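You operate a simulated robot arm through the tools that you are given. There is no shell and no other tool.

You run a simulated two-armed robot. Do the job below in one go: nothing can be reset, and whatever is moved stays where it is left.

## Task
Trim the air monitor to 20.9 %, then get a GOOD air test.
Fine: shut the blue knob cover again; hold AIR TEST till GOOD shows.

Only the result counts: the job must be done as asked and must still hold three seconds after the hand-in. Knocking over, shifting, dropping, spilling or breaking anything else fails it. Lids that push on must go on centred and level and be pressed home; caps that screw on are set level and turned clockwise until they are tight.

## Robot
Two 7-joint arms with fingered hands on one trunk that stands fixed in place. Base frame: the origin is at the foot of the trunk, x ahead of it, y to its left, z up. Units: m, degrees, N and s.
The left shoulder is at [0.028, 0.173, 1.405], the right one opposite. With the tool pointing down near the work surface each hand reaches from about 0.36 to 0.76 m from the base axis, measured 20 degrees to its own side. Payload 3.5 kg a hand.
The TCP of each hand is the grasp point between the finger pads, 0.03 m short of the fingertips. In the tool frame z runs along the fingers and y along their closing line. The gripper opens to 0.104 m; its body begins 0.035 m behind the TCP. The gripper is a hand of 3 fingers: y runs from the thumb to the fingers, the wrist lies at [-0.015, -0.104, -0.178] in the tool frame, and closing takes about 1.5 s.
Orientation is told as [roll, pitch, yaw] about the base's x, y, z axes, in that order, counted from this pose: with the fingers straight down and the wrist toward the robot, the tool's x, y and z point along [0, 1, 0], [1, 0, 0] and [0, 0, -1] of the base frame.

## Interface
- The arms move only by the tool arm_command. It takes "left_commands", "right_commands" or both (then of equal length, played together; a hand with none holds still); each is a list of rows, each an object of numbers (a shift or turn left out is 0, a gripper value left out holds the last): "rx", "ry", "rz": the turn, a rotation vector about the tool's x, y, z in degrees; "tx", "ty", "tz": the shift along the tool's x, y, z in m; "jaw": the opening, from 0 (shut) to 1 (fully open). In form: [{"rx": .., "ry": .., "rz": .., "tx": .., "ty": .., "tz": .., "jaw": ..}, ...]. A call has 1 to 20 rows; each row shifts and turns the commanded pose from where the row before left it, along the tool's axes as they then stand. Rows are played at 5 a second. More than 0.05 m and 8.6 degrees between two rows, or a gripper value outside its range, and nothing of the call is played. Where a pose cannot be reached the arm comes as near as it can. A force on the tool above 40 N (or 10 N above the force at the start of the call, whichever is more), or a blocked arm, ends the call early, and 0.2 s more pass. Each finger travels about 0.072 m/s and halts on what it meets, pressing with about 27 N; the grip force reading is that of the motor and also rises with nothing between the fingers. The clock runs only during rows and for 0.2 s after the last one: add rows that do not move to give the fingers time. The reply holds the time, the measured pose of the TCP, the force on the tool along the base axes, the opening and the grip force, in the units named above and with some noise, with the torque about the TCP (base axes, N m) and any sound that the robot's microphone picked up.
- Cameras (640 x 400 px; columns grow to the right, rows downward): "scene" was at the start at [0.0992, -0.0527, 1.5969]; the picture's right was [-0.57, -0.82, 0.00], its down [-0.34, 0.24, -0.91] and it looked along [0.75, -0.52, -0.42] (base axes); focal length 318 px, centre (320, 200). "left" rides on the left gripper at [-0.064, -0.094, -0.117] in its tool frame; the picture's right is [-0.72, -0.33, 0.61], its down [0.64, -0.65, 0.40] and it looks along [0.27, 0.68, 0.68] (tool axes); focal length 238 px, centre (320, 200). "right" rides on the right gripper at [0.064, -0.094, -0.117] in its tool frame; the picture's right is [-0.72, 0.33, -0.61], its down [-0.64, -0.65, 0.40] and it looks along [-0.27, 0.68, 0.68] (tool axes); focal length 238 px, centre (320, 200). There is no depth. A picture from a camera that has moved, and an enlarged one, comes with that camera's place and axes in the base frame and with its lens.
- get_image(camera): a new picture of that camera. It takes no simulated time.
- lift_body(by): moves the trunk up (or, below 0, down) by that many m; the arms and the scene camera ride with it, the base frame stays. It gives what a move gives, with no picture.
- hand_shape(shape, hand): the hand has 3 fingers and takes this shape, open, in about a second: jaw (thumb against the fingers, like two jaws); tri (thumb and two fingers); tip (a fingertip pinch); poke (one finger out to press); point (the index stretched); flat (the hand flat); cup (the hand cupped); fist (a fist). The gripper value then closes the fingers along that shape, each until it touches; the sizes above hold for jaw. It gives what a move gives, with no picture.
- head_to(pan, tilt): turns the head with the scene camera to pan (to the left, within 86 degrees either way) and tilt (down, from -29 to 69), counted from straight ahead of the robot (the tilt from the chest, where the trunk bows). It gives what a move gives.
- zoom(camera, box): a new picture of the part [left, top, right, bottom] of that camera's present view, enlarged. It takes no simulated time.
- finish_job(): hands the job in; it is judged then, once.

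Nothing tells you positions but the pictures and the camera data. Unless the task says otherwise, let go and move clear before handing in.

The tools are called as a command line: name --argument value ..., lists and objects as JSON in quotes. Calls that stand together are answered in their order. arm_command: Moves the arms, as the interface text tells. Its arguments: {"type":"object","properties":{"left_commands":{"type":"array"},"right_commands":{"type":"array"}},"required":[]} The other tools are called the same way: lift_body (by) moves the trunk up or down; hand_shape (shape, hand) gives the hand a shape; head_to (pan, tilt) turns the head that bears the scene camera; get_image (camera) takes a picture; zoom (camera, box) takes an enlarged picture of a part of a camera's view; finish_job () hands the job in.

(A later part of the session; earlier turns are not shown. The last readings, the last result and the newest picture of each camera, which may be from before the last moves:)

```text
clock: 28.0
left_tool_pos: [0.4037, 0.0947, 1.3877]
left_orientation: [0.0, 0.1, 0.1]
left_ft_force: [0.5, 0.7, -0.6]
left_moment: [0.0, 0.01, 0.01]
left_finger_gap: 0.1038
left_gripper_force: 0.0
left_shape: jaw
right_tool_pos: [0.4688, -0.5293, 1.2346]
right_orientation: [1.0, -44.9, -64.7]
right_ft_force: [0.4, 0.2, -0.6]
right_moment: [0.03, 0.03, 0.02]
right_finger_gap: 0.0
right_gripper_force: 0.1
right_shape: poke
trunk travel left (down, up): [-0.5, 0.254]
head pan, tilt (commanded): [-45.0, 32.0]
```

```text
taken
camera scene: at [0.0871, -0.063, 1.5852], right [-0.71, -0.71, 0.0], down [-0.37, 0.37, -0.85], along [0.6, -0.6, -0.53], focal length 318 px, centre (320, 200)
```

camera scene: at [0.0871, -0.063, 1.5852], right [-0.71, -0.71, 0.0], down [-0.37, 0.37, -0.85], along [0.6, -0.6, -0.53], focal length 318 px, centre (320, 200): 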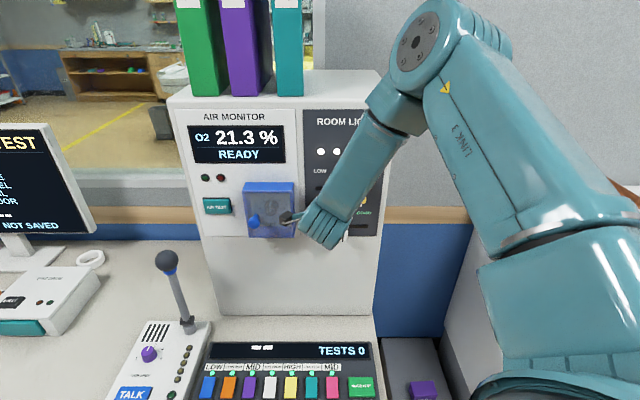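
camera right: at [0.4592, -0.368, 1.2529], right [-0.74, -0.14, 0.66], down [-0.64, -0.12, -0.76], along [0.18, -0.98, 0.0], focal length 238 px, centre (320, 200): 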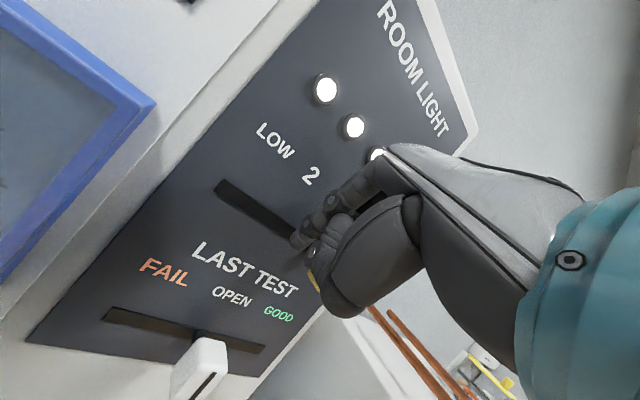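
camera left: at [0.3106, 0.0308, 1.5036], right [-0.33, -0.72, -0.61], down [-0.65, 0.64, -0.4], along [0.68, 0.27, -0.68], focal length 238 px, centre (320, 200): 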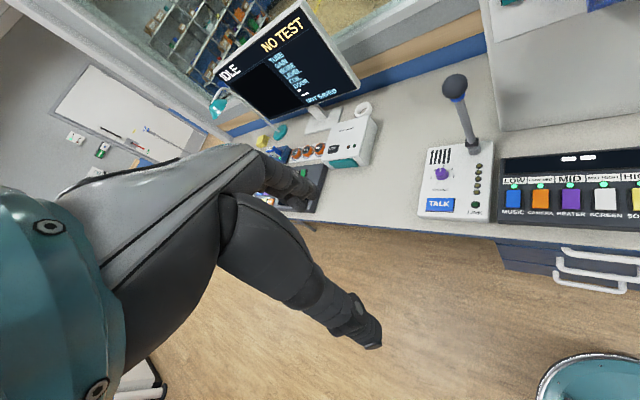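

zoom --camera "right" --box '[260, 180, 380, 320]'

zoom --camera "scene" --box '[290, 100, 400, 260]'

```text
2.86 times, centred on (320, 250) of right
camera zoom: at [0.4592, -0.368, 1.2529], right [-0.74, -0.14, 0.66], down [-0.64, -0.12, -0.76], along [0.18, -0.98, 0.0], focal length 681 px, centre (320, 57)
```

zoom: 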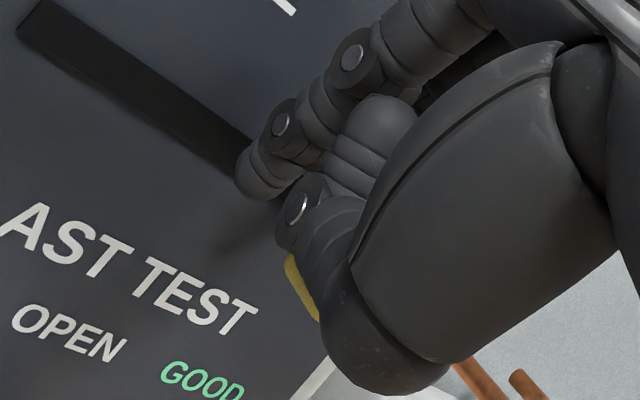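

```text
2.50 times, centred on (345, 180) of scene
camera zoom: at [0.0871, -0.063, 1.5852], right [-0.71, -0.71, 0.0], down [-0.37, 0.37, -0.85], along [0.6, -0.6, -0.53], focal length 794 px, centre (258, 250)
```

zoom: 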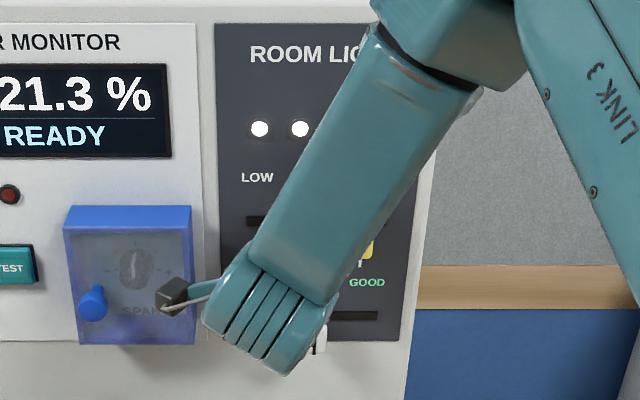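

The knob seems to have begun moving right and there's no force yet. I'll keep pushing in 5 mm steps and check.

arm_command --right_commands '[{"tx": -0.0047, "ty": 0.0012, "tz": 0.0012}, {"tx": -0.0047, "ty": 0.0012, "tz": 0.0012}, {}]'

zoom --camera "right" --box '[260, 120, 400, 320]'

zoom --camera "scene" --box '[290, 100, 400, 260]'

```text
clock: 28.8
left_tool_pos: [0.4031, 0.0955, 1.3865]
left_orientation: [0.0, 0.0, 0.1]
left_ft_force: [-0.7, -0.7, 0.0]
left_moment: [-0.01, 0.02, 0.01]
left_finger_gap: 0.1035
left_gripper_force: 0.1
left_shape: jaw
right_tool_pos: [0.4621, -0.5363, 1.2346]
right_orientation: [1.1, -45.0, -64.7]
right_ft_force: [0.2, -0.5, 0.2]
right_moment: [0.01, 0.02, -0.01]
right_finger_gap: 0.0
right_gripper_force: 0.0
right_shape: poke
trunk travel left (down, up): [-0.5, 0.254]
head pan, tilt (commanded): [-45.0, 32.0]
```

```text
2.00 times, centred on (330, 220) of right
camera zoom: at [0.4526, -0.3753, 1.2522], right [-0.74, -0.14, 0.65], down [-0.64, -0.12, -0.76], along [0.18, -0.98, 0.0], focal length 477 px, centre (300, 160)
```

zoom: 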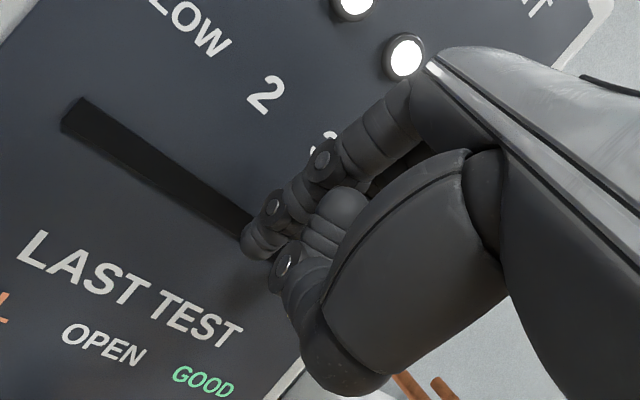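

```text
2.50 times, centred on (345, 180) of scene
camera zoom: at [0.087, -0.0631, 1.5852], right [-0.71, -0.71, 0.0], down [-0.37, 0.37, -0.85], along [0.6, -0.6, -0.53], focal length 794 px, centre (258, 250)
```

zoom: 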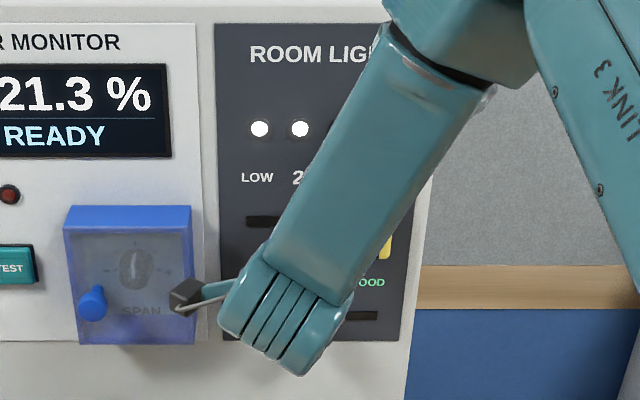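

arm_command --right_commands '[{"tx": -0.0047, "ty": 0.0012, "tz": 0.0012}, {}]'

zoom --camera "scene" --box '[290, 100, 400, 260]'

get_image --camera "right"

```text
clock: 29.4
left_tool_pos: [0.4041, 0.0943, 1.3878]
left_orientation: [-0.1, 0.1, 0.1]
left_ft_force: [1.1, -0.1, -0.4]
left_moment: [-0.02, -0.02, 0.02]
left_finger_gap: 0.1036
left_gripper_force: 0.0
left_shape: jaw
right_tool_pos: [0.4572, -0.5408, 1.2353]
right_orientation: [1.1, -45.0, -64.8]
right_ft_force: [-0.2, -0.8, 0.0]
right_moment: [-0.01, -0.02, 0.0]
right_finger_gap: 0.0001
right_gripper_force: 0.1
right_shape: poke
trunk travel left (down, up): [-0.5, 0.254]
head pan, tilt (commanded): [-45.0, 32.0]
```

```text
2.50 times, centred on (345, 180) of scene
camera zoom: at [0.087, -0.0631, 1.5852], right [-0.71, -0.71, 0.0], down [-0.37, 0.37, -0.85], along [0.6, -0.6, -0.53], focal length 794 px, centre (258, 250)
```

zoom: 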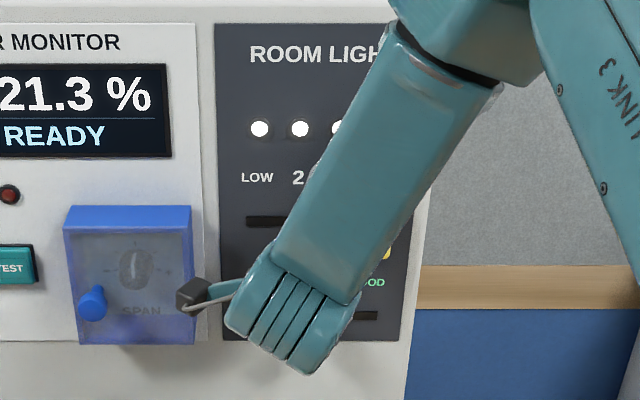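

```text
taken
camera right: at [0.4495, -0.3788, 1.2524], right [-0.74, -0.14, 0.65], down [-0.64, -0.12, -0.76], along [0.18, -0.98, 0.0], focal length 238 px, centre (320, 200)
```

right: 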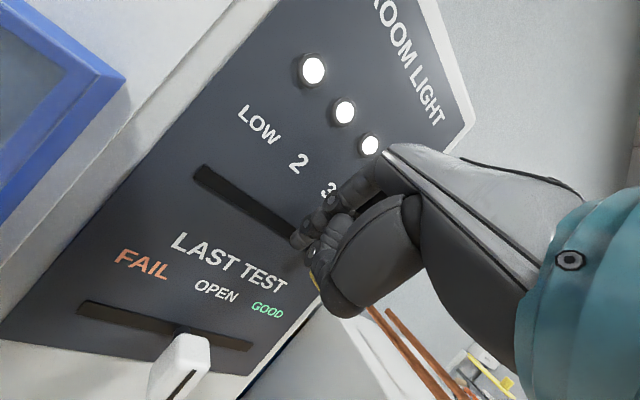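

The knob now shows about where it was at FULL. I'll back the finger off to the left, then straight out, and check the slider and lamps.

arm_command --right_commands '[{"tx": 0.0094, "ty": -0.0024, "tz": -0.0024}, {"tx": 0.0055, "ty": -0.0108, "tz": -0.0109}, {"tx": -0.0055, "ty": -0.0108, "tz": -0.0109}, {"tx": -0.0055, "ty": -0.0108, "tz": -0.0109}, {"tx": -0.0055, "ty": -0.0108, "tz": -0.0109}, {"tx": -0.0055, "ty": -0.0108, "tz": -0.0109}, {}]'

get_image --camera "scene"

get_image --camera "right"

```text
clock: 31.0
left_tool_pos: [0.4048, 0.0956, 1.388]
left_orientation: [0.0, 0.0, 0.2]
left_ft_force: [-0.3, -0.4, 0.0]
left_moment: [-0.04, -0.04, -0.01]
left_finger_gap: 0.1032
left_gripper_force: 0.0
left_shape: jaw
right_tool_pos: [0.4162, -0.4695, 1.2363]
right_orientation: [1.1, -45.0, -64.8]
right_ft_force: [-0.3, 0.1, 0.7]
right_moment: [-0.02, -0.02, -0.01]
right_finger_gap: 0.0
right_gripper_force: 0.1
right_shape: poke
trunk travel left (down, up): [-0.5, 0.254]
head pan, tilt (commanded): [-45.0, 32.0]
```

```text
taken
camera scene: at [0.0869, -0.0634, 1.5852], right [-0.71, -0.71, 0.0], down [-0.37, 0.37, -0.85], along [0.6, -0.6, -0.53], focal length 318 px, centre (320, 200)
```

scene: 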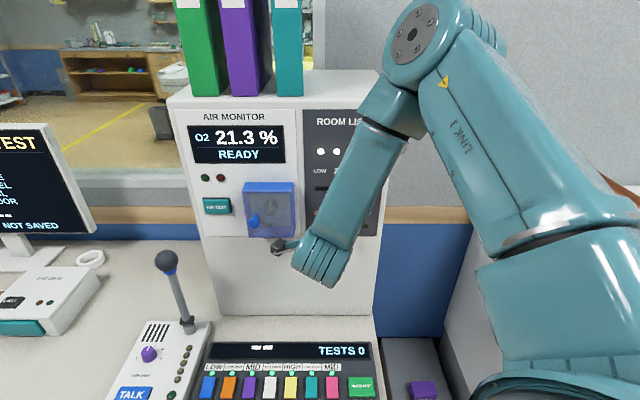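

```text
taken
camera right: at [0.4069, -0.309, 1.2531], right [-0.74, -0.14, 0.65], down [-0.64, -0.12, -0.76], along [0.18, -0.98, 0.0], focal length 238 px, centre (320, 200)
```

right: 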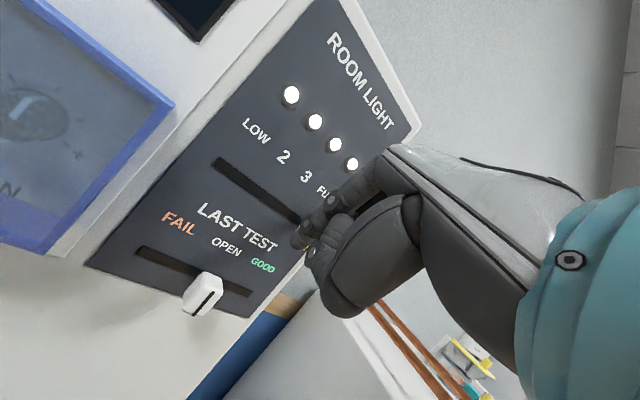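

All four lamps are lit again, so the slider is back at FULL. Now I'll retract the right hand to its natural parked pose, clear of the panel.

arm_command --right_commands '[{"rx": 7.5, "tz": -0.012}, {"rx": 7.5, "tz": -0.012}, {"rx": 7.5, "tz": -0.012}, {"rx": 7.5, "tz": -0.012}, {"rx": 7.5, "tz": -0.01}, {"rx": 7.5, "tz": -0.01}, {"rz": -6.7}, {"rz": -6.7}, {"rz": -6.7}, {}]'

get_image --camera "scene"

```text
clock: 33.2
left_tool_pos: [0.4044, 0.0945, 1.3875]
left_orientation: [-0.1, 0.0, 0.1]
left_ft_force: [0.7, -0.4, 0.1]
left_moment: [0.02, -0.01, 0.02]
left_finger_gap: 0.1037
left_gripper_force: 0.1
left_shape: jaw
right_tool_pos: [0.4038, -0.4436, 1.2942]
right_orientation: [0.8, -0.2, -43.7]
right_ft_force: [0.6, -0.3, 0.2]
right_moment: [-0.01, 0.0, 0.02]
right_finger_gap: 0.0
right_gripper_force: 0.1
right_shape: poke
trunk travel left (down, up): [-0.5, 0.254]
head pan, tilt (commanded): [-45.0, 32.0]
```

```text
taken
camera scene: at [0.0872, -0.0629, 1.5852], right [-0.71, -0.71, 0.0], down [-0.37, 0.37, -0.85], along [0.6, -0.6, -0.53], focal length 318 px, centre (320, 200)
```

scene: 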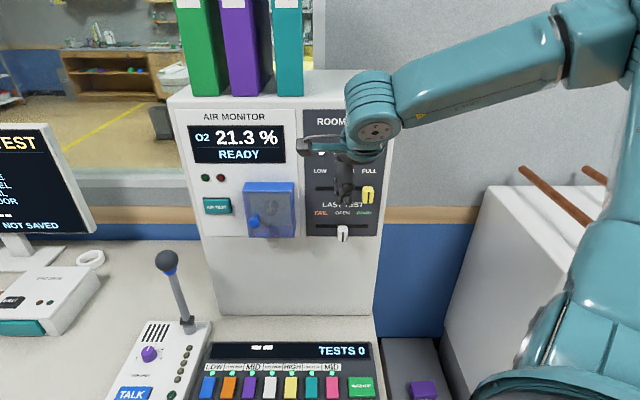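

The slider is at FULL. I'll park the right hand further back, then lower the trunk so the left arm can reach the panel more squarely.

arm_command --right_commands '[{"tx": -0.025, "ty": -0.015, "tz": -0.015}, {"tx": -0.025, "ty": -0.015, "tz": -0.015}, {"tx": -0.025, "ty": -0.015, "tz": -0.015}, {"tx": -0.025, "ty": -0.015, "tz": -0.015}, {"tx": -0.02, "ty": -0.01, "tz": -0.015}, {}]'

get_image --camera "scene"

zoom --camera "scene" --box '[180, 100, 400, 260]'

```text
clock: 34.6
left_tool_pos: [0.405, 0.0949, 1.3863]
left_orientation: [0.1, 0.0, 0.1]
left_ft_force: [-1.2, 0.3, 0.5]
left_moment: [0.0, 0.01, -0.02]
left_finger_gap: 0.1038
left_gripper_force: 0.0
left_shape: jaw
right_tool_pos: [0.2681, -0.4831, 1.368]
right_orientation: [0.7, -0.2, -43.8]
right_ft_force: [-0.1, 0.0, -0.5]
right_moment: [-0.01, 0.02, 0.01]
right_finger_gap: 0.0002
right_gripper_force: 0.1
right_shape: poke
trunk travel left (down, up): [-0.5, 0.254]
head pan, tilt (commanded): [-45.0, 32.0]
```

```text
taken
camera scene: at [0.0874, -0.0633, 1.5852], right [-0.71, -0.71, 0.0], down [-0.38, 0.37, -0.85], along [0.6, -0.6, -0.53], focal length 318 px, centre (320, 200)
```

scene: 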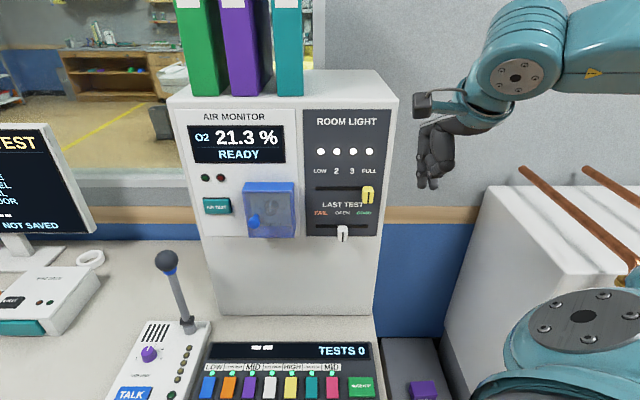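

```text
2.50 times, centred on (290, 180) of scene
camera zoom: at [0.0874, -0.0633, 1.5852], right [-0.71, -0.71, 0.0], down [-0.38, 0.37, -0.85], along [0.6, -0.6, -0.53], focal length 794 px, centre (395, 250)
```

zoom: 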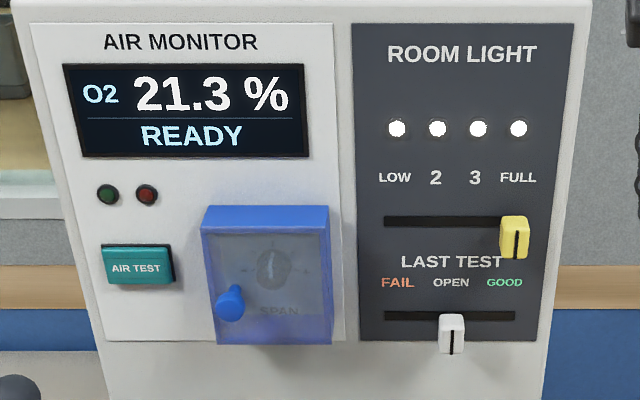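

Everything on the panel is as it was at the start: yellow at FULL, white at OPEN, reading 21.3 %. Now I'll lower the trunk for better left-arm reach.

lift_body --by -0.18

get_image --camera "scene"

get_image --camera "left"

```text
clock: 36.6
left_tool_pos: [0.4048, 0.0943, 1.2079]
left_orientation: [0.0, 0.0, 0.1]
left_ft_force: [-0.3, 0.0, -0.1]
left_moment: [-0.03, -0.03, 0.0]
left_finger_gap: 0.1037
left_gripper_force: 0.1
left_shape: jaw
right_tool_pos: [0.2682, -0.4838, 1.1883]
right_orientation: [0.7, -0.1, -43.8]
right_ft_force: [0.8, 0.4, -0.9]
right_moment: [0.0, -0.02, -0.01]
right_finger_gap: 0.0
right_gripper_force: 0.1
right_shape: poke
trunk travel left (down, up): [-0.32, 0.434]
head pan, tilt (commanded): [-45.0, 32.0]
```

```text
taken
camera scene: at [0.1279, -0.0632, 1.4039], right [-0.71, -0.71, 0.0], down [-0.37, 0.37, -0.85], along [0.6, -0.6, -0.53], focal length 318 px, centre (320, 200)
```

scene: 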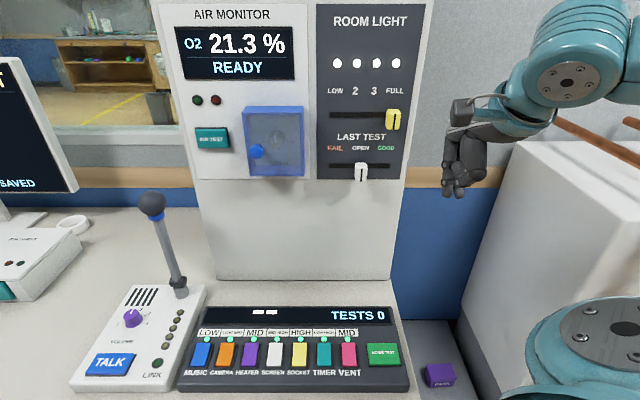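

```text
taken
camera left: at [0.3103, 0.0308, 1.3238], right [-0.33, -0.72, -0.61], down [-0.65, 0.64, -0.4], along [0.68, 0.27, -0.68], focal length 238 px, centre (320, 200)
```

left: 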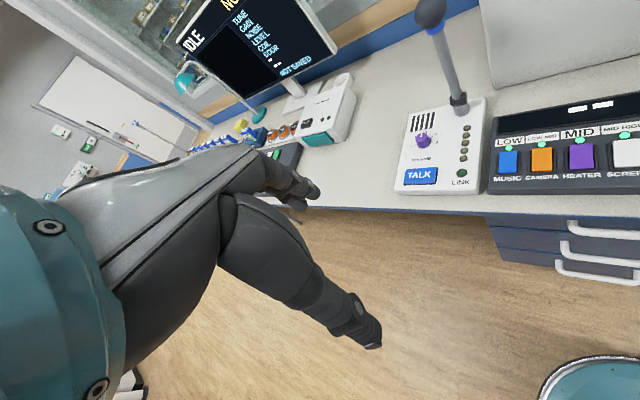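

Now I'll turn the left hand to face the panel with a yaw of -45°, still fingers down, and move it forward into the open space in front of the monitor.

arm_command --left_commands '[{"rz": 7.5}, {"rz": 7.5}, {"rz": 7.5}, {"rz": 7.5}, {"rz": 7.5}, {"rz": 7.5}, {"tx": -0.0232, "ty": 0.0374, "tz": -0.0043}, {"tx": -0.0232, "ty": 0.0374, "tz": -0.0043}, {"tx": -0.0232, "ty": 0.0374, "tz": -0.0043}, {"tx": -0.0232, "ty": 0.0374, "tz": -0.0043}, {"tx": -0.0232, "ty": 0.0374, "tz": -0.0043}, {}]'

get_image --camera "scene"

get_image --camera "left"

```text
clock: 39.2
left_tool_pos: [0.4541, -0.119, 1.2283]
left_orientation: [0.0, 0.0, -44.9]
left_ft_force: [-0.6, -0.6, 0.4]
left_moment: [-0.05, 0.0, 0.04]
left_finger_gap: 0.1036
left_gripper_force: 0.1
left_shape: jaw
right_tool_pos: [0.2689, -0.4826, 1.1886]
right_orientation: [0.7, -0.2, -43.8]
right_ft_force: [0.3, -0.6, -0.3]
right_moment: [0.0, 0.0, 0.0]
right_finger_gap: 0.0003
right_gripper_force: 0.1
right_shape: poke
trunk travel left (down, up): [-0.32, 0.434]
head pan, tilt (commanded): [-45.0, 32.0]
```

```text
taken
camera scene: at [0.1283, -0.0624, 1.4038], right [-0.71, -0.71, 0.0], down [-0.37, 0.37, -0.85], along [0.6, -0.6, -0.53], focal length 318 px, centre (320, 200)
```

scene: 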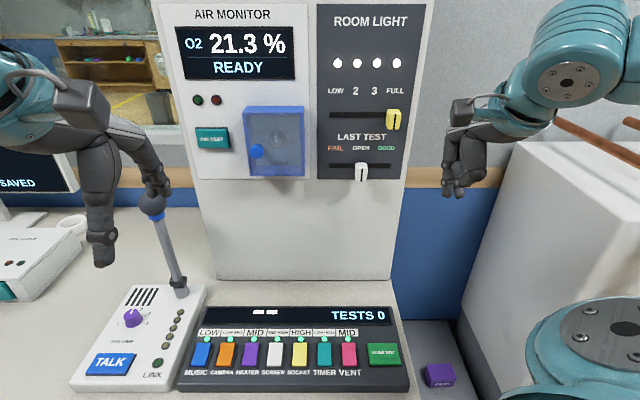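

```text
taken
camera left: at [0.3438, -0.0978, 1.345], right [-0.74, -0.28, -0.61], down [-0.01, 0.91, -0.41], along [0.67, -0.29, -0.68], focal length 238 px, centre (320, 200)
```

left: 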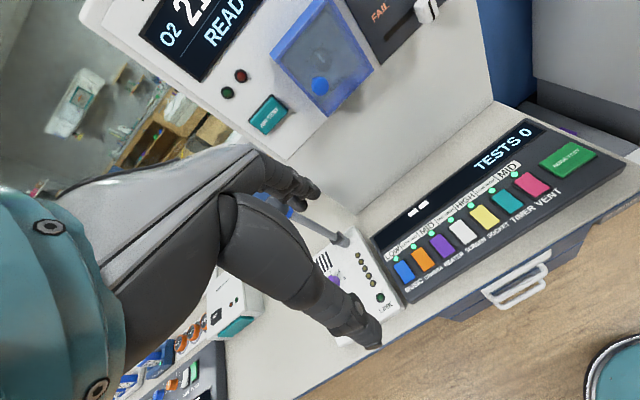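

arm_command --left_commands '[{"tx": -0.01, "ty": 0.02, "rx": -7.5}, {"tx": -0.01, "ty": 0.02, "rx": -7.5}, {"rx": -7.5}, {"rx": -7.5}, {"rx": -7.5}, {"rx": -7.5}, {"rx": -7.5}, {"rx": -7.5}, {}]'

get_image --camera "scene"

get_image --camera "left"

```text
clock: 41.2
left_tool_pos: [0.4688, -0.1617, 1.231]
left_orientation: [0.0, -60.0, -44.9]
left_ft_force: [0.2, -0.3, 0.4]
left_moment: [-0.02, 0.0, 0.0]
left_finger_gap: 0.1037
left_gripper_force: 0.1
left_shape: jaw
right_tool_pos: [0.2675, -0.483, 1.1874]
right_orientation: [0.7, -0.2, -43.8]
right_ft_force: [0.6, 0.6, 0.2]
right_moment: [0.03, -0.03, -0.02]
right_finger_gap: 0.0
right_gripper_force: 0.1
right_shape: poke
trunk travel left (down, up): [-0.32, 0.434]
head pan, tilt (commanded): [-45.0, 32.0]
```

```text
taken
camera scene: at [0.1283, -0.0632, 1.4038], right [-0.71, -0.71, 0.0], down [-0.37, 0.37, -0.85], along [0.6, -0.6, -0.53], focal length 318 px, centre (320, 200)
```

scene: 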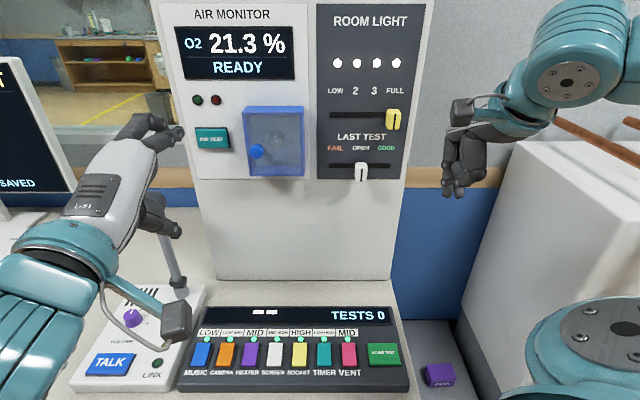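

```text
taken
camera left: at [0.3194, -0.1024, 1.2075], right [-0.25, -0.77, -0.59], down [0.47, 0.44, -0.77], along [0.85, -0.47, 0.25], focal length 238 px, centre (320, 200)
```

left: 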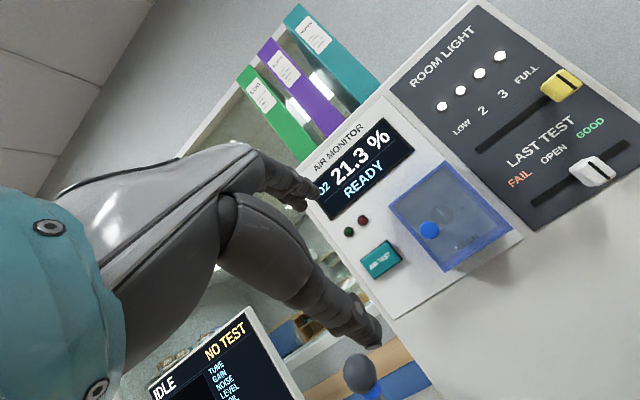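

Pitch -60° is reachable with the left arm. I'll continue toward horizontal carefully.

arm_command --left_commands '[{"rx": -7.5}, {"rx": -7.5}, {}]'

```text
clock: 42.0
left_tool_pos: [0.4688, -0.1625, 1.2313]
left_orientation: [0.1, -75.1, -44.9]
left_ft_force: [0.2, 0.3, -0.1]
left_moment: [0.01, 0.01, 0.0]
left_finger_gap: 0.1039
left_gripper_force: 0.0
left_shape: jaw
right_tool_pos: [0.2687, -0.4827, 1.1881]
right_orientation: [0.7, -0.2, -43.8]
right_ft_force: [0.9, -0.4, 0.9]
right_moment: [0.02, -0.03, 0.0]
right_finger_gap: 0.0
right_gripper_force: 0.0
right_shape: poke
trunk travel left (down, up): [-0.32, 0.434]
head pan, tilt (commanded): [-45.0, 32.0]
```

arm_command --left_commands '[{"rx": -7.5}, {"rx": -7.5}, {}]'

get_image --camera "scene"

get_image --camera "left"

```text
clock: 42.8
left_tool_pos: [0.4738, -0.1576, 1.2292]
left_orientation: [83.0, -88.5, -127.2]
left_ft_force: [0.1, 0.6, 0.5]
left_moment: [0.03, -0.02, 0.01]
left_finger_gap: 0.1038
left_gripper_force: 0.0
left_shape: jaw
right_tool_pos: [0.2693, -0.4832, 1.1874]
right_orientation: [0.7, -0.3, -43.8]
right_ft_force: [0.0, -0.5, -0.1]
right_moment: [0.01, 0.04, 0.02]
right_finger_gap: 0.0
right_gripper_force: 0.0
right_shape: poke
trunk travel left (down, up): [-0.32, 0.434]
head pan, tilt (commanded): [-45.0, 32.0]
```

```text
taken
camera scene: at [0.128, -0.0634, 1.4038], right [-0.71, -0.71, 0.0], down [-0.37, 0.37, -0.85], along [0.6, -0.6, -0.53], focal length 318 px, centre (320, 200)
```

scene: 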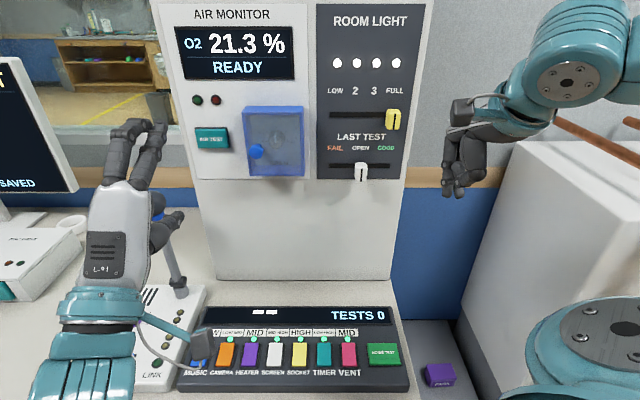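

```text
taken
camera left: at [0.3473, -0.1195, 1.1328], right [-0.06, -0.94, -0.35], down [0.75, 0.19, -0.64], along [0.66, -0.3, 0.69], focal length 238 px, centre (320, 200)
```

left: 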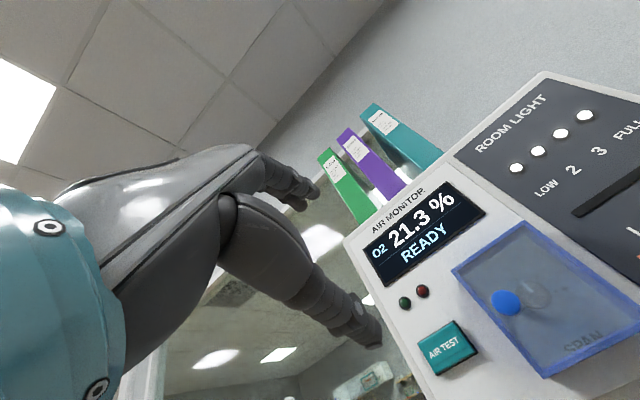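

The left hand now points straight at the panel, with the thumb below and the fingers above. I'll bring it to about 8 cm in front of the handle.

arm_command --left_commands '[{"tx": -0.0151, "ty": -0.0148, "tz": 0.0359}, {"tx": -0.0151, "ty": -0.0148, "tz": 0.0359}, {}]'

get_image --camera "left"

get_image --camera "scene"

```text
clock: 43.4
left_tool_pos: [0.5139, -0.1826, 1.1376]
left_orientation: [55.8, -79.1, -96.8]
left_ft_force: [-0.4, 1.6, -0.2]
left_moment: [0.01, -0.03, -0.01]
left_finger_gap: 0.1039
left_gripper_force: 0.0
left_shape: jaw
right_tool_pos: [0.2682, -0.4833, 1.1868]
right_orientation: [0.7, -0.2, -43.8]
right_ft_force: [0.4, 0.4, 0.2]
right_moment: [0.02, -0.04, -0.03]
right_finger_gap: 0.0
right_gripper_force: 0.0
right_shape: poke
trunk travel left (down, up): [-0.32, 0.434]
head pan, tilt (commanded): [-45.0, 32.0]
stopped in row 2 (left hand): the arm was blocked; the commanded pose is now the measured one
```

```text
taken
camera left: at [0.3871, -0.1361, 1.0471], right [0.0, -0.87, -0.5], down [0.74, 0.34, -0.58], along [0.67, -0.37, 0.64], focal length 238 px, centre (320, 200)
```

left: 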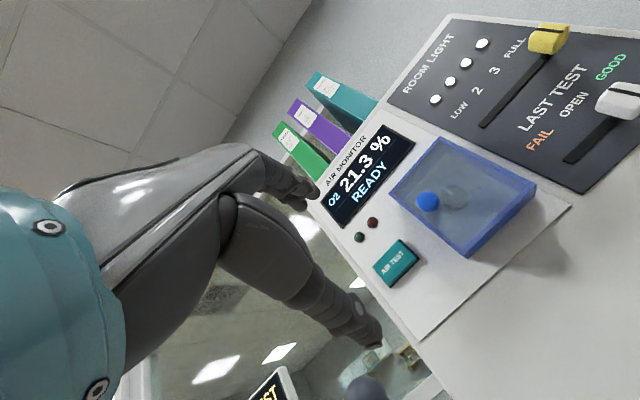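

```text
taken
camera scene: at [0.1279, -0.0637, 1.4038], right [-0.71, -0.71, 0.0], down [-0.37, 0.38, -0.85], along [0.6, -0.6, -0.53], focal length 318 px, centre (320, 200)
```

scene: 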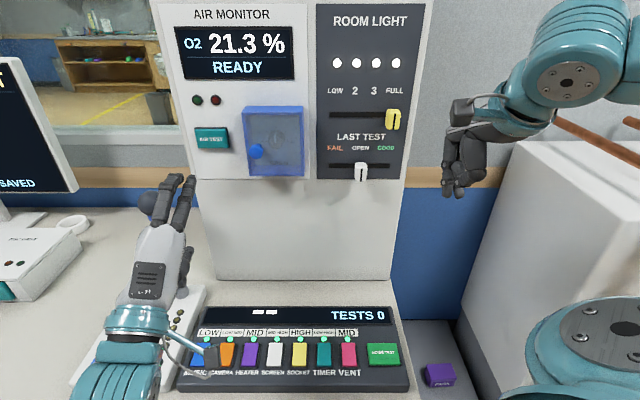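

The left arm reports being blocked with no force at the hand, so the forearm may be touching the desk. I'll look at it.

head_to --pan -10 --tilt 60

get_image --camera "scene"

```text
clock: 44.4
left_tool_pos: [0.5133, -0.182, 1.1367]
left_orientation: [55.3, -79.0, -96.2]
left_ft_force: [0.7, -0.1, -1.0]
left_moment: [0.03, -0.01, -0.03]
left_finger_gap: 0.1039
left_gripper_force: 0.1
left_shape: jaw
right_tool_pos: [0.2673, -0.4826, 1.1867]
right_orientation: [0.7, -0.2, -43.8]
right_ft_force: [-0.2, 0.1, 0.7]
right_moment: [0.01, 0.0, -0.01]
right_finger_gap: 0.0
right_gripper_force: 0.0
right_shape: poke
trunk travel left (down, up): [-0.32, 0.434]
head pan, tilt (commanded): [-10.0, 60.0]
```

```text
taken
camera scene: at [0.1307, -0.0115, 1.3649], right [-0.17, -0.98, 0.0], down [-0.85, 0.15, -0.5], along [0.49, -0.09, -0.87], focal length 318 px, centre (320, 200)
```

scene: 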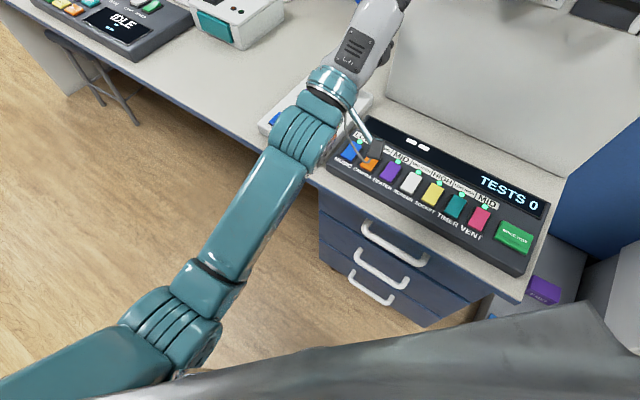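

The left forearm hangs low over the desk and the TALK box. I'll raise the trunk to get it clear.

lift_body --by 0.1

get_image --camera "scene"

get_image --camera "left"

```text
clock: 45.7
left_tool_pos: [0.514, -0.1817, 1.2376]
left_orientation: [55.2, -79.2, -96.2]
left_ft_force: [-0.9, -0.8, 0.2]
left_moment: [-0.01, 0.01, 0.0]
left_finger_gap: 0.1037
left_gripper_force: 0.1
left_shape: jaw
right_tool_pos: [0.2701, -0.4825, 1.2878]
right_orientation: [0.7, -0.2, -43.8]
right_ft_force: [1.6, -0.8, 0.5]
right_moment: [0.0, -0.02, 0.02]
right_finger_gap: 0.0002
right_gripper_force: 0.0
right_shape: poke
trunk travel left (down, up): [-0.42, 0.334]
head pan, tilt (commanded): [-10.0, 60.0]
```

```text
taken
camera scene: at [0.103, -0.0115, 1.4657], right [-0.17, -0.98, 0.0], down [-0.85, 0.15, -0.5], along [0.49, -0.09, -0.87], focal length 318 px, centre (320, 200)
```

scene: 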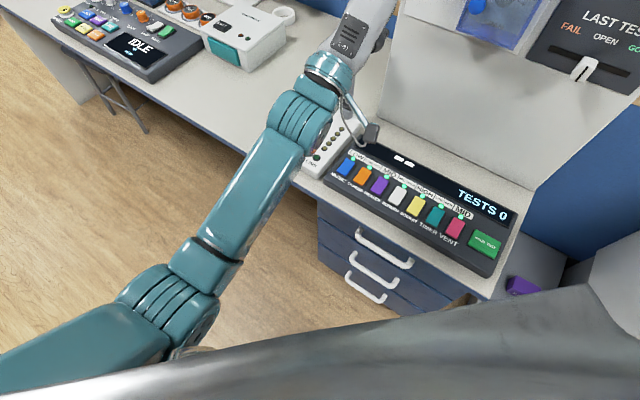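

```text
taken
camera left: at [0.3871, -0.1365, 1.1469], right [0.0, -0.87, -0.5], down [0.74, 0.33, -0.59], along [0.67, -0.37, 0.64], focal length 238 px, centre (320, 200)
```

left: 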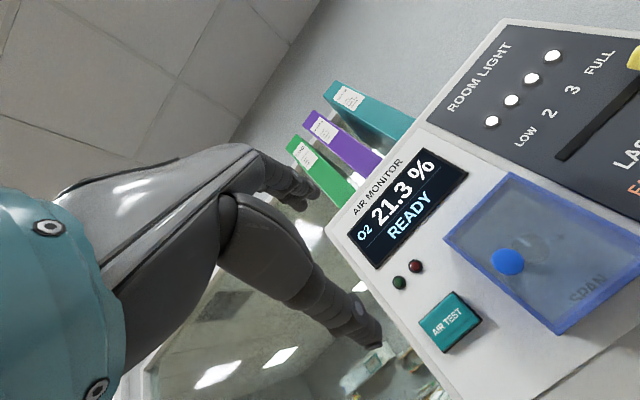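

The trunk is raised and the panel and console look unchanged. The hand naturally tends to roll with the wrist toward the left. I'll use that by rolling about 27° for a more comfortable reach, then checking.

arm_command --left_commands '[{"rz": 6.75}, {"rz": 6.75}, {"rz": 6.75}, {"rz": 6.75}, {}]'

get_image --camera "scene"

```text
clock: 46.9
left_tool_pos: [0.5143, -0.1838, 1.2376]
left_orientation: [79.5, -53.3, -122.3]
left_ft_force: [-0.4, 0.1, 0.6]
left_moment: [-0.02, -0.03, 0.0]
left_finger_gap: 0.1038
left_gripper_force: 0.0
left_shape: jaw
right_tool_pos: [0.2689, -0.4838, 1.2875]
right_orientation: [0.8, -0.2, -43.8]
right_ft_force: [0.4, -0.1, -0.5]
right_moment: [0.0, 0.02, 0.03]
right_finger_gap: 0.0
right_gripper_force: 0.1
right_shape: poke
trunk travel left (down, up): [-0.42, 0.334]
head pan, tilt (commanded): [-10.0, 60.0]
```

```text
taken
camera scene: at [0.1026, -0.0116, 1.4659], right [-0.17, -0.98, 0.0], down [-0.85, 0.15, -0.5], along [0.49, -0.09, -0.87], focal length 318 px, centre (320, 200)
```

scene: 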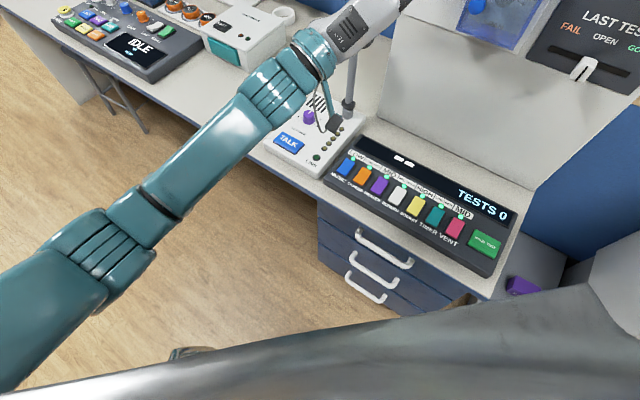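

arm_command --left_commands '[{"rx": -7.5}, {}]'

head_to --pan -40 --tilt 35

get_image --camera "scene"

get_image --camera "left"

```text
clock: 47.5
left_tool_pos: [0.5138, -0.1821, 1.238]
left_orientation: [89.9, -54.2, -134.9]
left_ft_force: [-0.2, -0.4, 1.1]
left_moment: [0.02, 0.01, 0.01]
left_finger_gap: 0.1038
left_gripper_force: 0.0
left_shape: jaw
right_tool_pos: [0.2676, -0.4821, 1.2883]
right_orientation: [0.7, -0.2, -43.8]
right_ft_force: [-0.4, 0.2, 0.3]
right_moment: [0.02, -0.01, -0.01]
right_finger_gap: 0.0
right_gripper_force: 0.1
right_shape: poke
trunk travel left (down, up): [-0.42, 0.334]
head pan, tilt (commanded): [-10.0, 60.0]
```

```text
clock: 48.5
left_tool_pos: [0.5156, -0.1826, 1.2392]
left_orientation: [89.7, -54.2, -134.7]
left_ft_force: [-0.8, 0.4, 0.1]
left_moment: [0.0, 0.02, 0.02]
left_finger_gap: 0.1041
left_gripper_force: 0.0
left_shape: jaw
right_tool_pos: [0.2687, -0.4827, 1.2881]
right_orientation: [0.8, -0.2, -43.8]
right_ft_force: [0.2, -0.4, 0.6]
right_moment: [-0.02, -0.01, 0.0]
right_finger_gap: 0.0
right_gripper_force: 0.0
right_shape: poke
trunk travel left (down, up): [-0.42, 0.334]
head pan, tilt (commanded): [-40.0, 35.0]
```

```text
taken
camera scene: at [0.1045, -0.0564, 1.5001], right [-0.64, -0.77, 0.0], down [-0.44, 0.37, -0.82], along [0.63, -0.53, -0.57], focal length 318 px, centre (320, 200)
```

scene: 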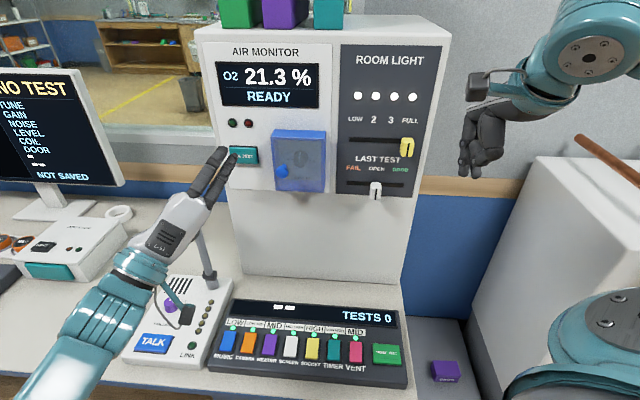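

```text
taken
camera left: at [0.435, -0.0977, 1.1239], right [0.16, -0.71, -0.69], down [0.92, 0.35, -0.16], along [0.35, -0.61, 0.71], focal length 238 px, centre (320, 200)
```

left: 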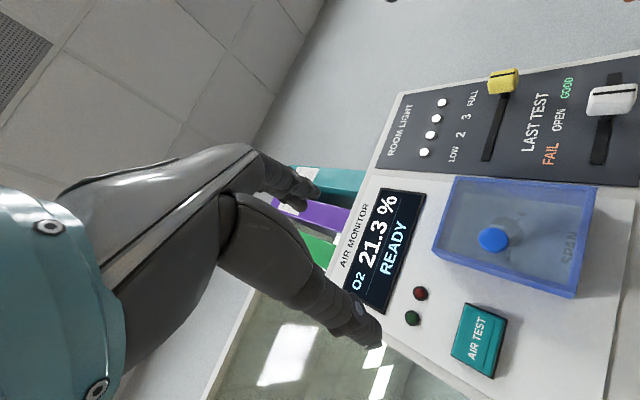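

The hand is now aligned with the panel normal in a comfortable pose. I'll move it in steps to in front of the handle.

arm_command --left_commands '[{"tx": -0.0248, "ty": -0.0034, "tz": 0.0241}, {"tx": -0.0248, "ty": -0.0034, "tz": 0.0241}, {}]'

```text
clock: 49.3
left_tool_pos: [0.523, -0.2424, 1.2022]
left_orientation: [89.8, -54.2, -134.8]
left_ft_force: [0.1, -0.4, 0.0]
left_moment: [0.01, -0.01, -0.02]
left_finger_gap: 0.1038
left_gripper_force: 0.0
left_shape: jaw
right_tool_pos: [0.2682, -0.4821, 1.287]
right_orientation: [0.7, -0.2, -43.8]
right_ft_force: [-0.6, -0.1, 1.2]
right_moment: [-0.01, -0.02, 0.0]
right_finger_gap: 0.0
right_gripper_force: 0.0
right_shape: poke
trunk travel left (down, up): [-0.42, 0.334]
head pan, tilt (commanded): [-40.0, 35.0]
```

arm_command --left_commands '[{"tx": -0.0248, "ty": -0.0034, "tz": 0.0241}, {"tx": -0.0248, "ty": -0.0034, "tz": 0.0241}, {}]'

get_image --camera "scene"

get_image --camera "left"

```text
clock: 50.1
left_tool_pos: [0.5259, -0.2734, 1.1846]
left_orientation: [89.8, -54.3, -134.7]
left_ft_force: [-0.4, -0.8, 0.7]
left_moment: [-0.01, 0.0, -0.02]
left_finger_gap: 0.104
left_gripper_force: 0.0
left_shape: jaw
left hand out of reach, approached as far as the arm can: row 2
right_tool_pos: [0.2699, -0.4837, 1.2863]
right_orientation: [0.7, -0.2, -43.8]
right_ft_force: [-0.6, -1.0, 0.1]
right_moment: [0.01, 0.0, 0.0]
right_finger_gap: 0.0
right_gripper_force: 0.1
right_shape: poke
trunk travel left (down, up): [-0.42, 0.334]
head pan, tilt (commanded): [-40.0, 35.0]
```

```text
taken
camera scene: at [0.1045, -0.0574, 1.5001], right [-0.64, -0.77, 0.0], down [-0.44, 0.37, -0.82], along [0.63, -0.53, -0.57], focal length 318 px, centre (320, 200)
```

scene: 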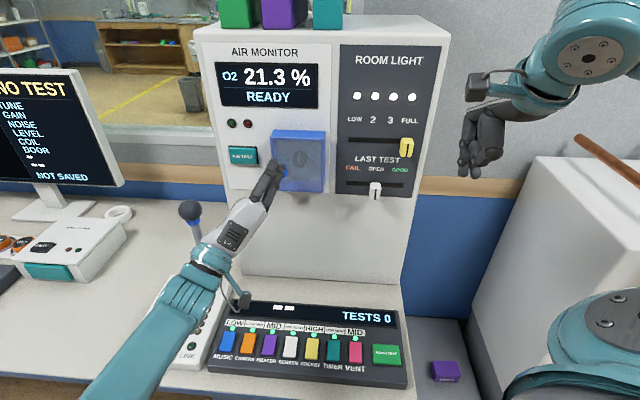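

```text
taken
camera left: at [0.4469, -0.1873, 1.0701], right [0.16, -0.71, -0.69], down [0.92, 0.35, -0.16], along [0.35, -0.61, 0.71], focal length 238 px, centre (320, 200)
```

left: 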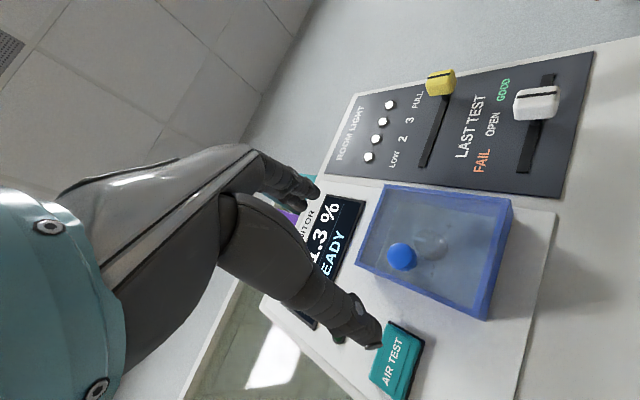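

The reach limit here is a wrist limit, so I'll tilt the fingers about 30° downward (pitch -60°). That was easily reachable before and still works for gripping the handle and knob.

arm_command --left_commands '[{"rx": 6.1, "ry": -4.4}, {"rx": 6.1, "ry": -4.4}, {"rx": 6.1, "ry": -4.4}, {"rx": 6.1, "ry": -4.4}, {}]'

get_image --camera "scene"

get_image --camera "left"

```text
clock: 51.3
left_tool_pos: [0.5279, -0.2721, 1.1841]
left_orientation: [45.1, -44.5, -100.0]
left_ft_force: [0.2, -0.5, 0.9]
left_moment: [-0.01, -0.01, -0.01]
left_finger_gap: 0.1036
left_gripper_force: 0.0
left_shape: jaw
right_tool_pos: [0.2682, -0.4818, 1.288]
right_orientation: [0.7, -0.2, -43.9]
right_ft_force: [0.1, 0.4, -0.4]
right_moment: [0.02, 0.0, 0.03]
right_finger_gap: 0.0
right_gripper_force: 0.1
right_shape: poke
trunk travel left (down, up): [-0.42, 0.334]
head pan, tilt (commanded): [-40.0, 35.0]
```

```text
taken
camera scene: at [0.1045, -0.0564, 1.5001], right [-0.64, -0.77, 0.0], down [-0.44, 0.37, -0.82], along [0.63, -0.53, -0.57], focal length 318 px, centre (320, 200)
```

scene: 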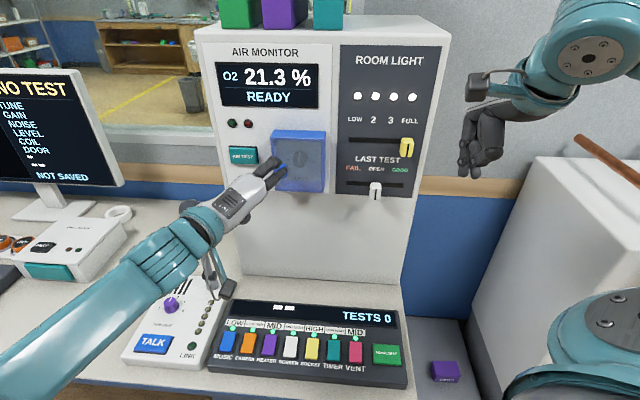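

```text
taken
camera left: at [0.4183, -0.1575, 1.1445], right [-0.15, -0.41, -0.9], down [0.83, 0.45, -0.34], along [0.54, -0.8, 0.27], focal length 238 px, centre (320, 200)
```

left: 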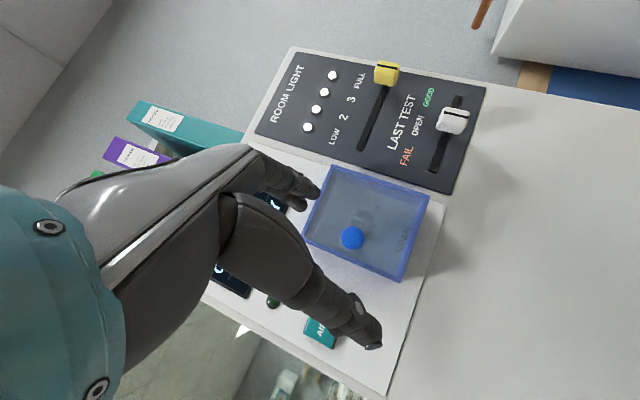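

Reachable. I measure the handle head at u ≈ -0.161, z ≈ 1.171. I'll preset the jaw to about 5 cm and approach to about 5 cm short of gripping.

arm_command --left_commands '[{"jaw": 0.5}, {}, {"tx": -0.0025, "ty": 0.0135, "tz": 0.0201}, {"tx": -0.0025, "ty": 0.0135, "tz": 0.0201}, {}]'

get_image --camera "left"

zoom --camera "scene" --box '[200, 100, 360, 240]'

```text
clock: 52.5
left_tool_pos: [0.5425, -0.3145, 1.18]
left_orientation: [45.1, -44.6, -100.0]
left_ft_force: [0.7, 0.2, 0.4]
left_moment: [0.01, 0.01, 0.0]
left_finger_gap: 0.0528
left_gripper_force: 0.1
left_shape: jaw
left hand out of reach, approached as far as the arm can: row 4
right_tool_pos: [0.2689, -0.4819, 1.2877]
right_orientation: [0.7, -0.3, -43.7]
right_ft_force: [0.2, 0.8, -0.6]
right_moment: [0.02, -0.03, 0.01]
right_finger_gap: 0.0002
right_gripper_force: 0.0
right_shape: poke
trunk travel left (down, up): [-0.42, 0.334]
head pan, tilt (commanded): [-40.0, 35.0]
```

```text
taken
camera left: at [0.434, -0.2, 1.1405], right [-0.15, -0.41, -0.9], down [0.83, 0.45, -0.34], along [0.54, -0.8, 0.27], focal length 238 px, centre (320, 200)
```

left: 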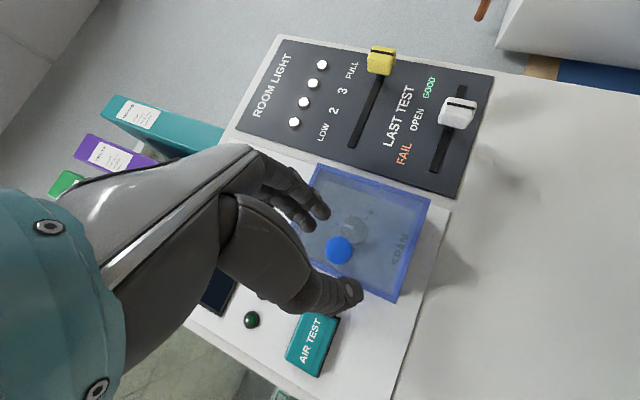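

```text
2.86 times, centred on (280, 170) of scene
camera zoom: at [0.1047, -0.0562, 1.5001], right [-0.64, -0.77, 0.0], down [-0.44, 0.37, -0.82], along [0.63, -0.53, -0.57], focal length 907 px, centre (434, 286)
```

zoom: 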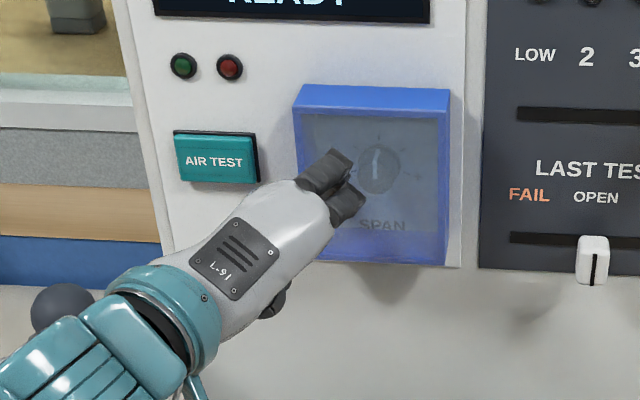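

head_to --pan 0 --tilt 50

get_image --camera "scene"

head_to --pan 40 --tilt 45

get_image --camera "scene"

```text
clock: 53.5
left_tool_pos: [0.5422, -0.3151, 1.1804]
left_orientation: [45.1, -44.5, -100.0]
left_ft_force: [-0.5, 0.4, -0.5]
left_moment: [0.03, 0.0, -0.02]
left_finger_gap: 0.0523
left_gripper_force: 0.1
left_shape: jaw
right_tool_pos: [0.2686, -0.4829, 1.2882]
right_orientation: [0.7, -0.1, -43.8]
right_ft_force: [0.2, 0.0, 0.3]
right_moment: [0.02, 0.02, -0.02]
right_finger_gap: 0.0001
right_gripper_force: 0.0
right_shape: poke
trunk travel left (down, up): [-0.42, 0.334]
head pan, tilt (commanded): [0.0, 50.0]
```

```text
taken
camera scene: at [0.114, -0.0001, 1.4784], right [0.0, -1.0, 0.0], down [-0.77, 0.0, -0.64], along [0.64, 0.0, -0.77], focal length 318 px, centre (320, 200)
```

scene: 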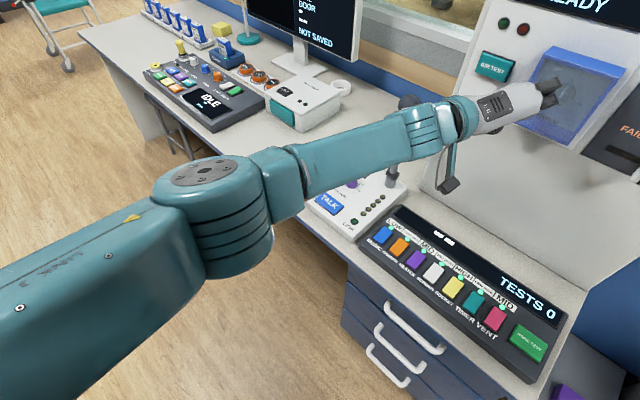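

```text
clock: 54.6
left_tool_pos: [0.5419, -0.3146, 1.1804]
left_orientation: [45.1, -44.5, -100.0]
left_ft_force: [-0.3, -0.3, -0.3]
left_moment: [-0.04, 0.02, -0.01]
left_finger_gap: 0.0526
left_gripper_force: 0.2
left_shape: jaw
right_tool_pos: [0.2691, -0.4818, 1.288]
right_orientation: [0.8, -0.2, -43.8]
right_ft_force: [-0.4, -0.2, 0.8]
right_moment: [-0.01, 0.01, 0.0]
right_finger_gap: 0.0001
right_gripper_force: 0.0
right_shape: poke
trunk travel left (down, up): [-0.42, 0.334]
head pan, tilt (commanded): [40.0, 45.0]
```

```text
taken
camera scene: at [0.0994, 0.0523, 1.4853], right [0.64, -0.77, 0.0], down [-0.54, -0.45, -0.71], along [0.54, 0.45, -0.71], focal length 318 px, centre (320, 200)
```

scene: 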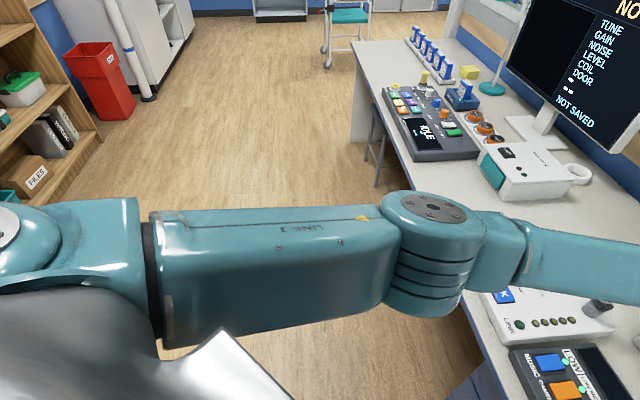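

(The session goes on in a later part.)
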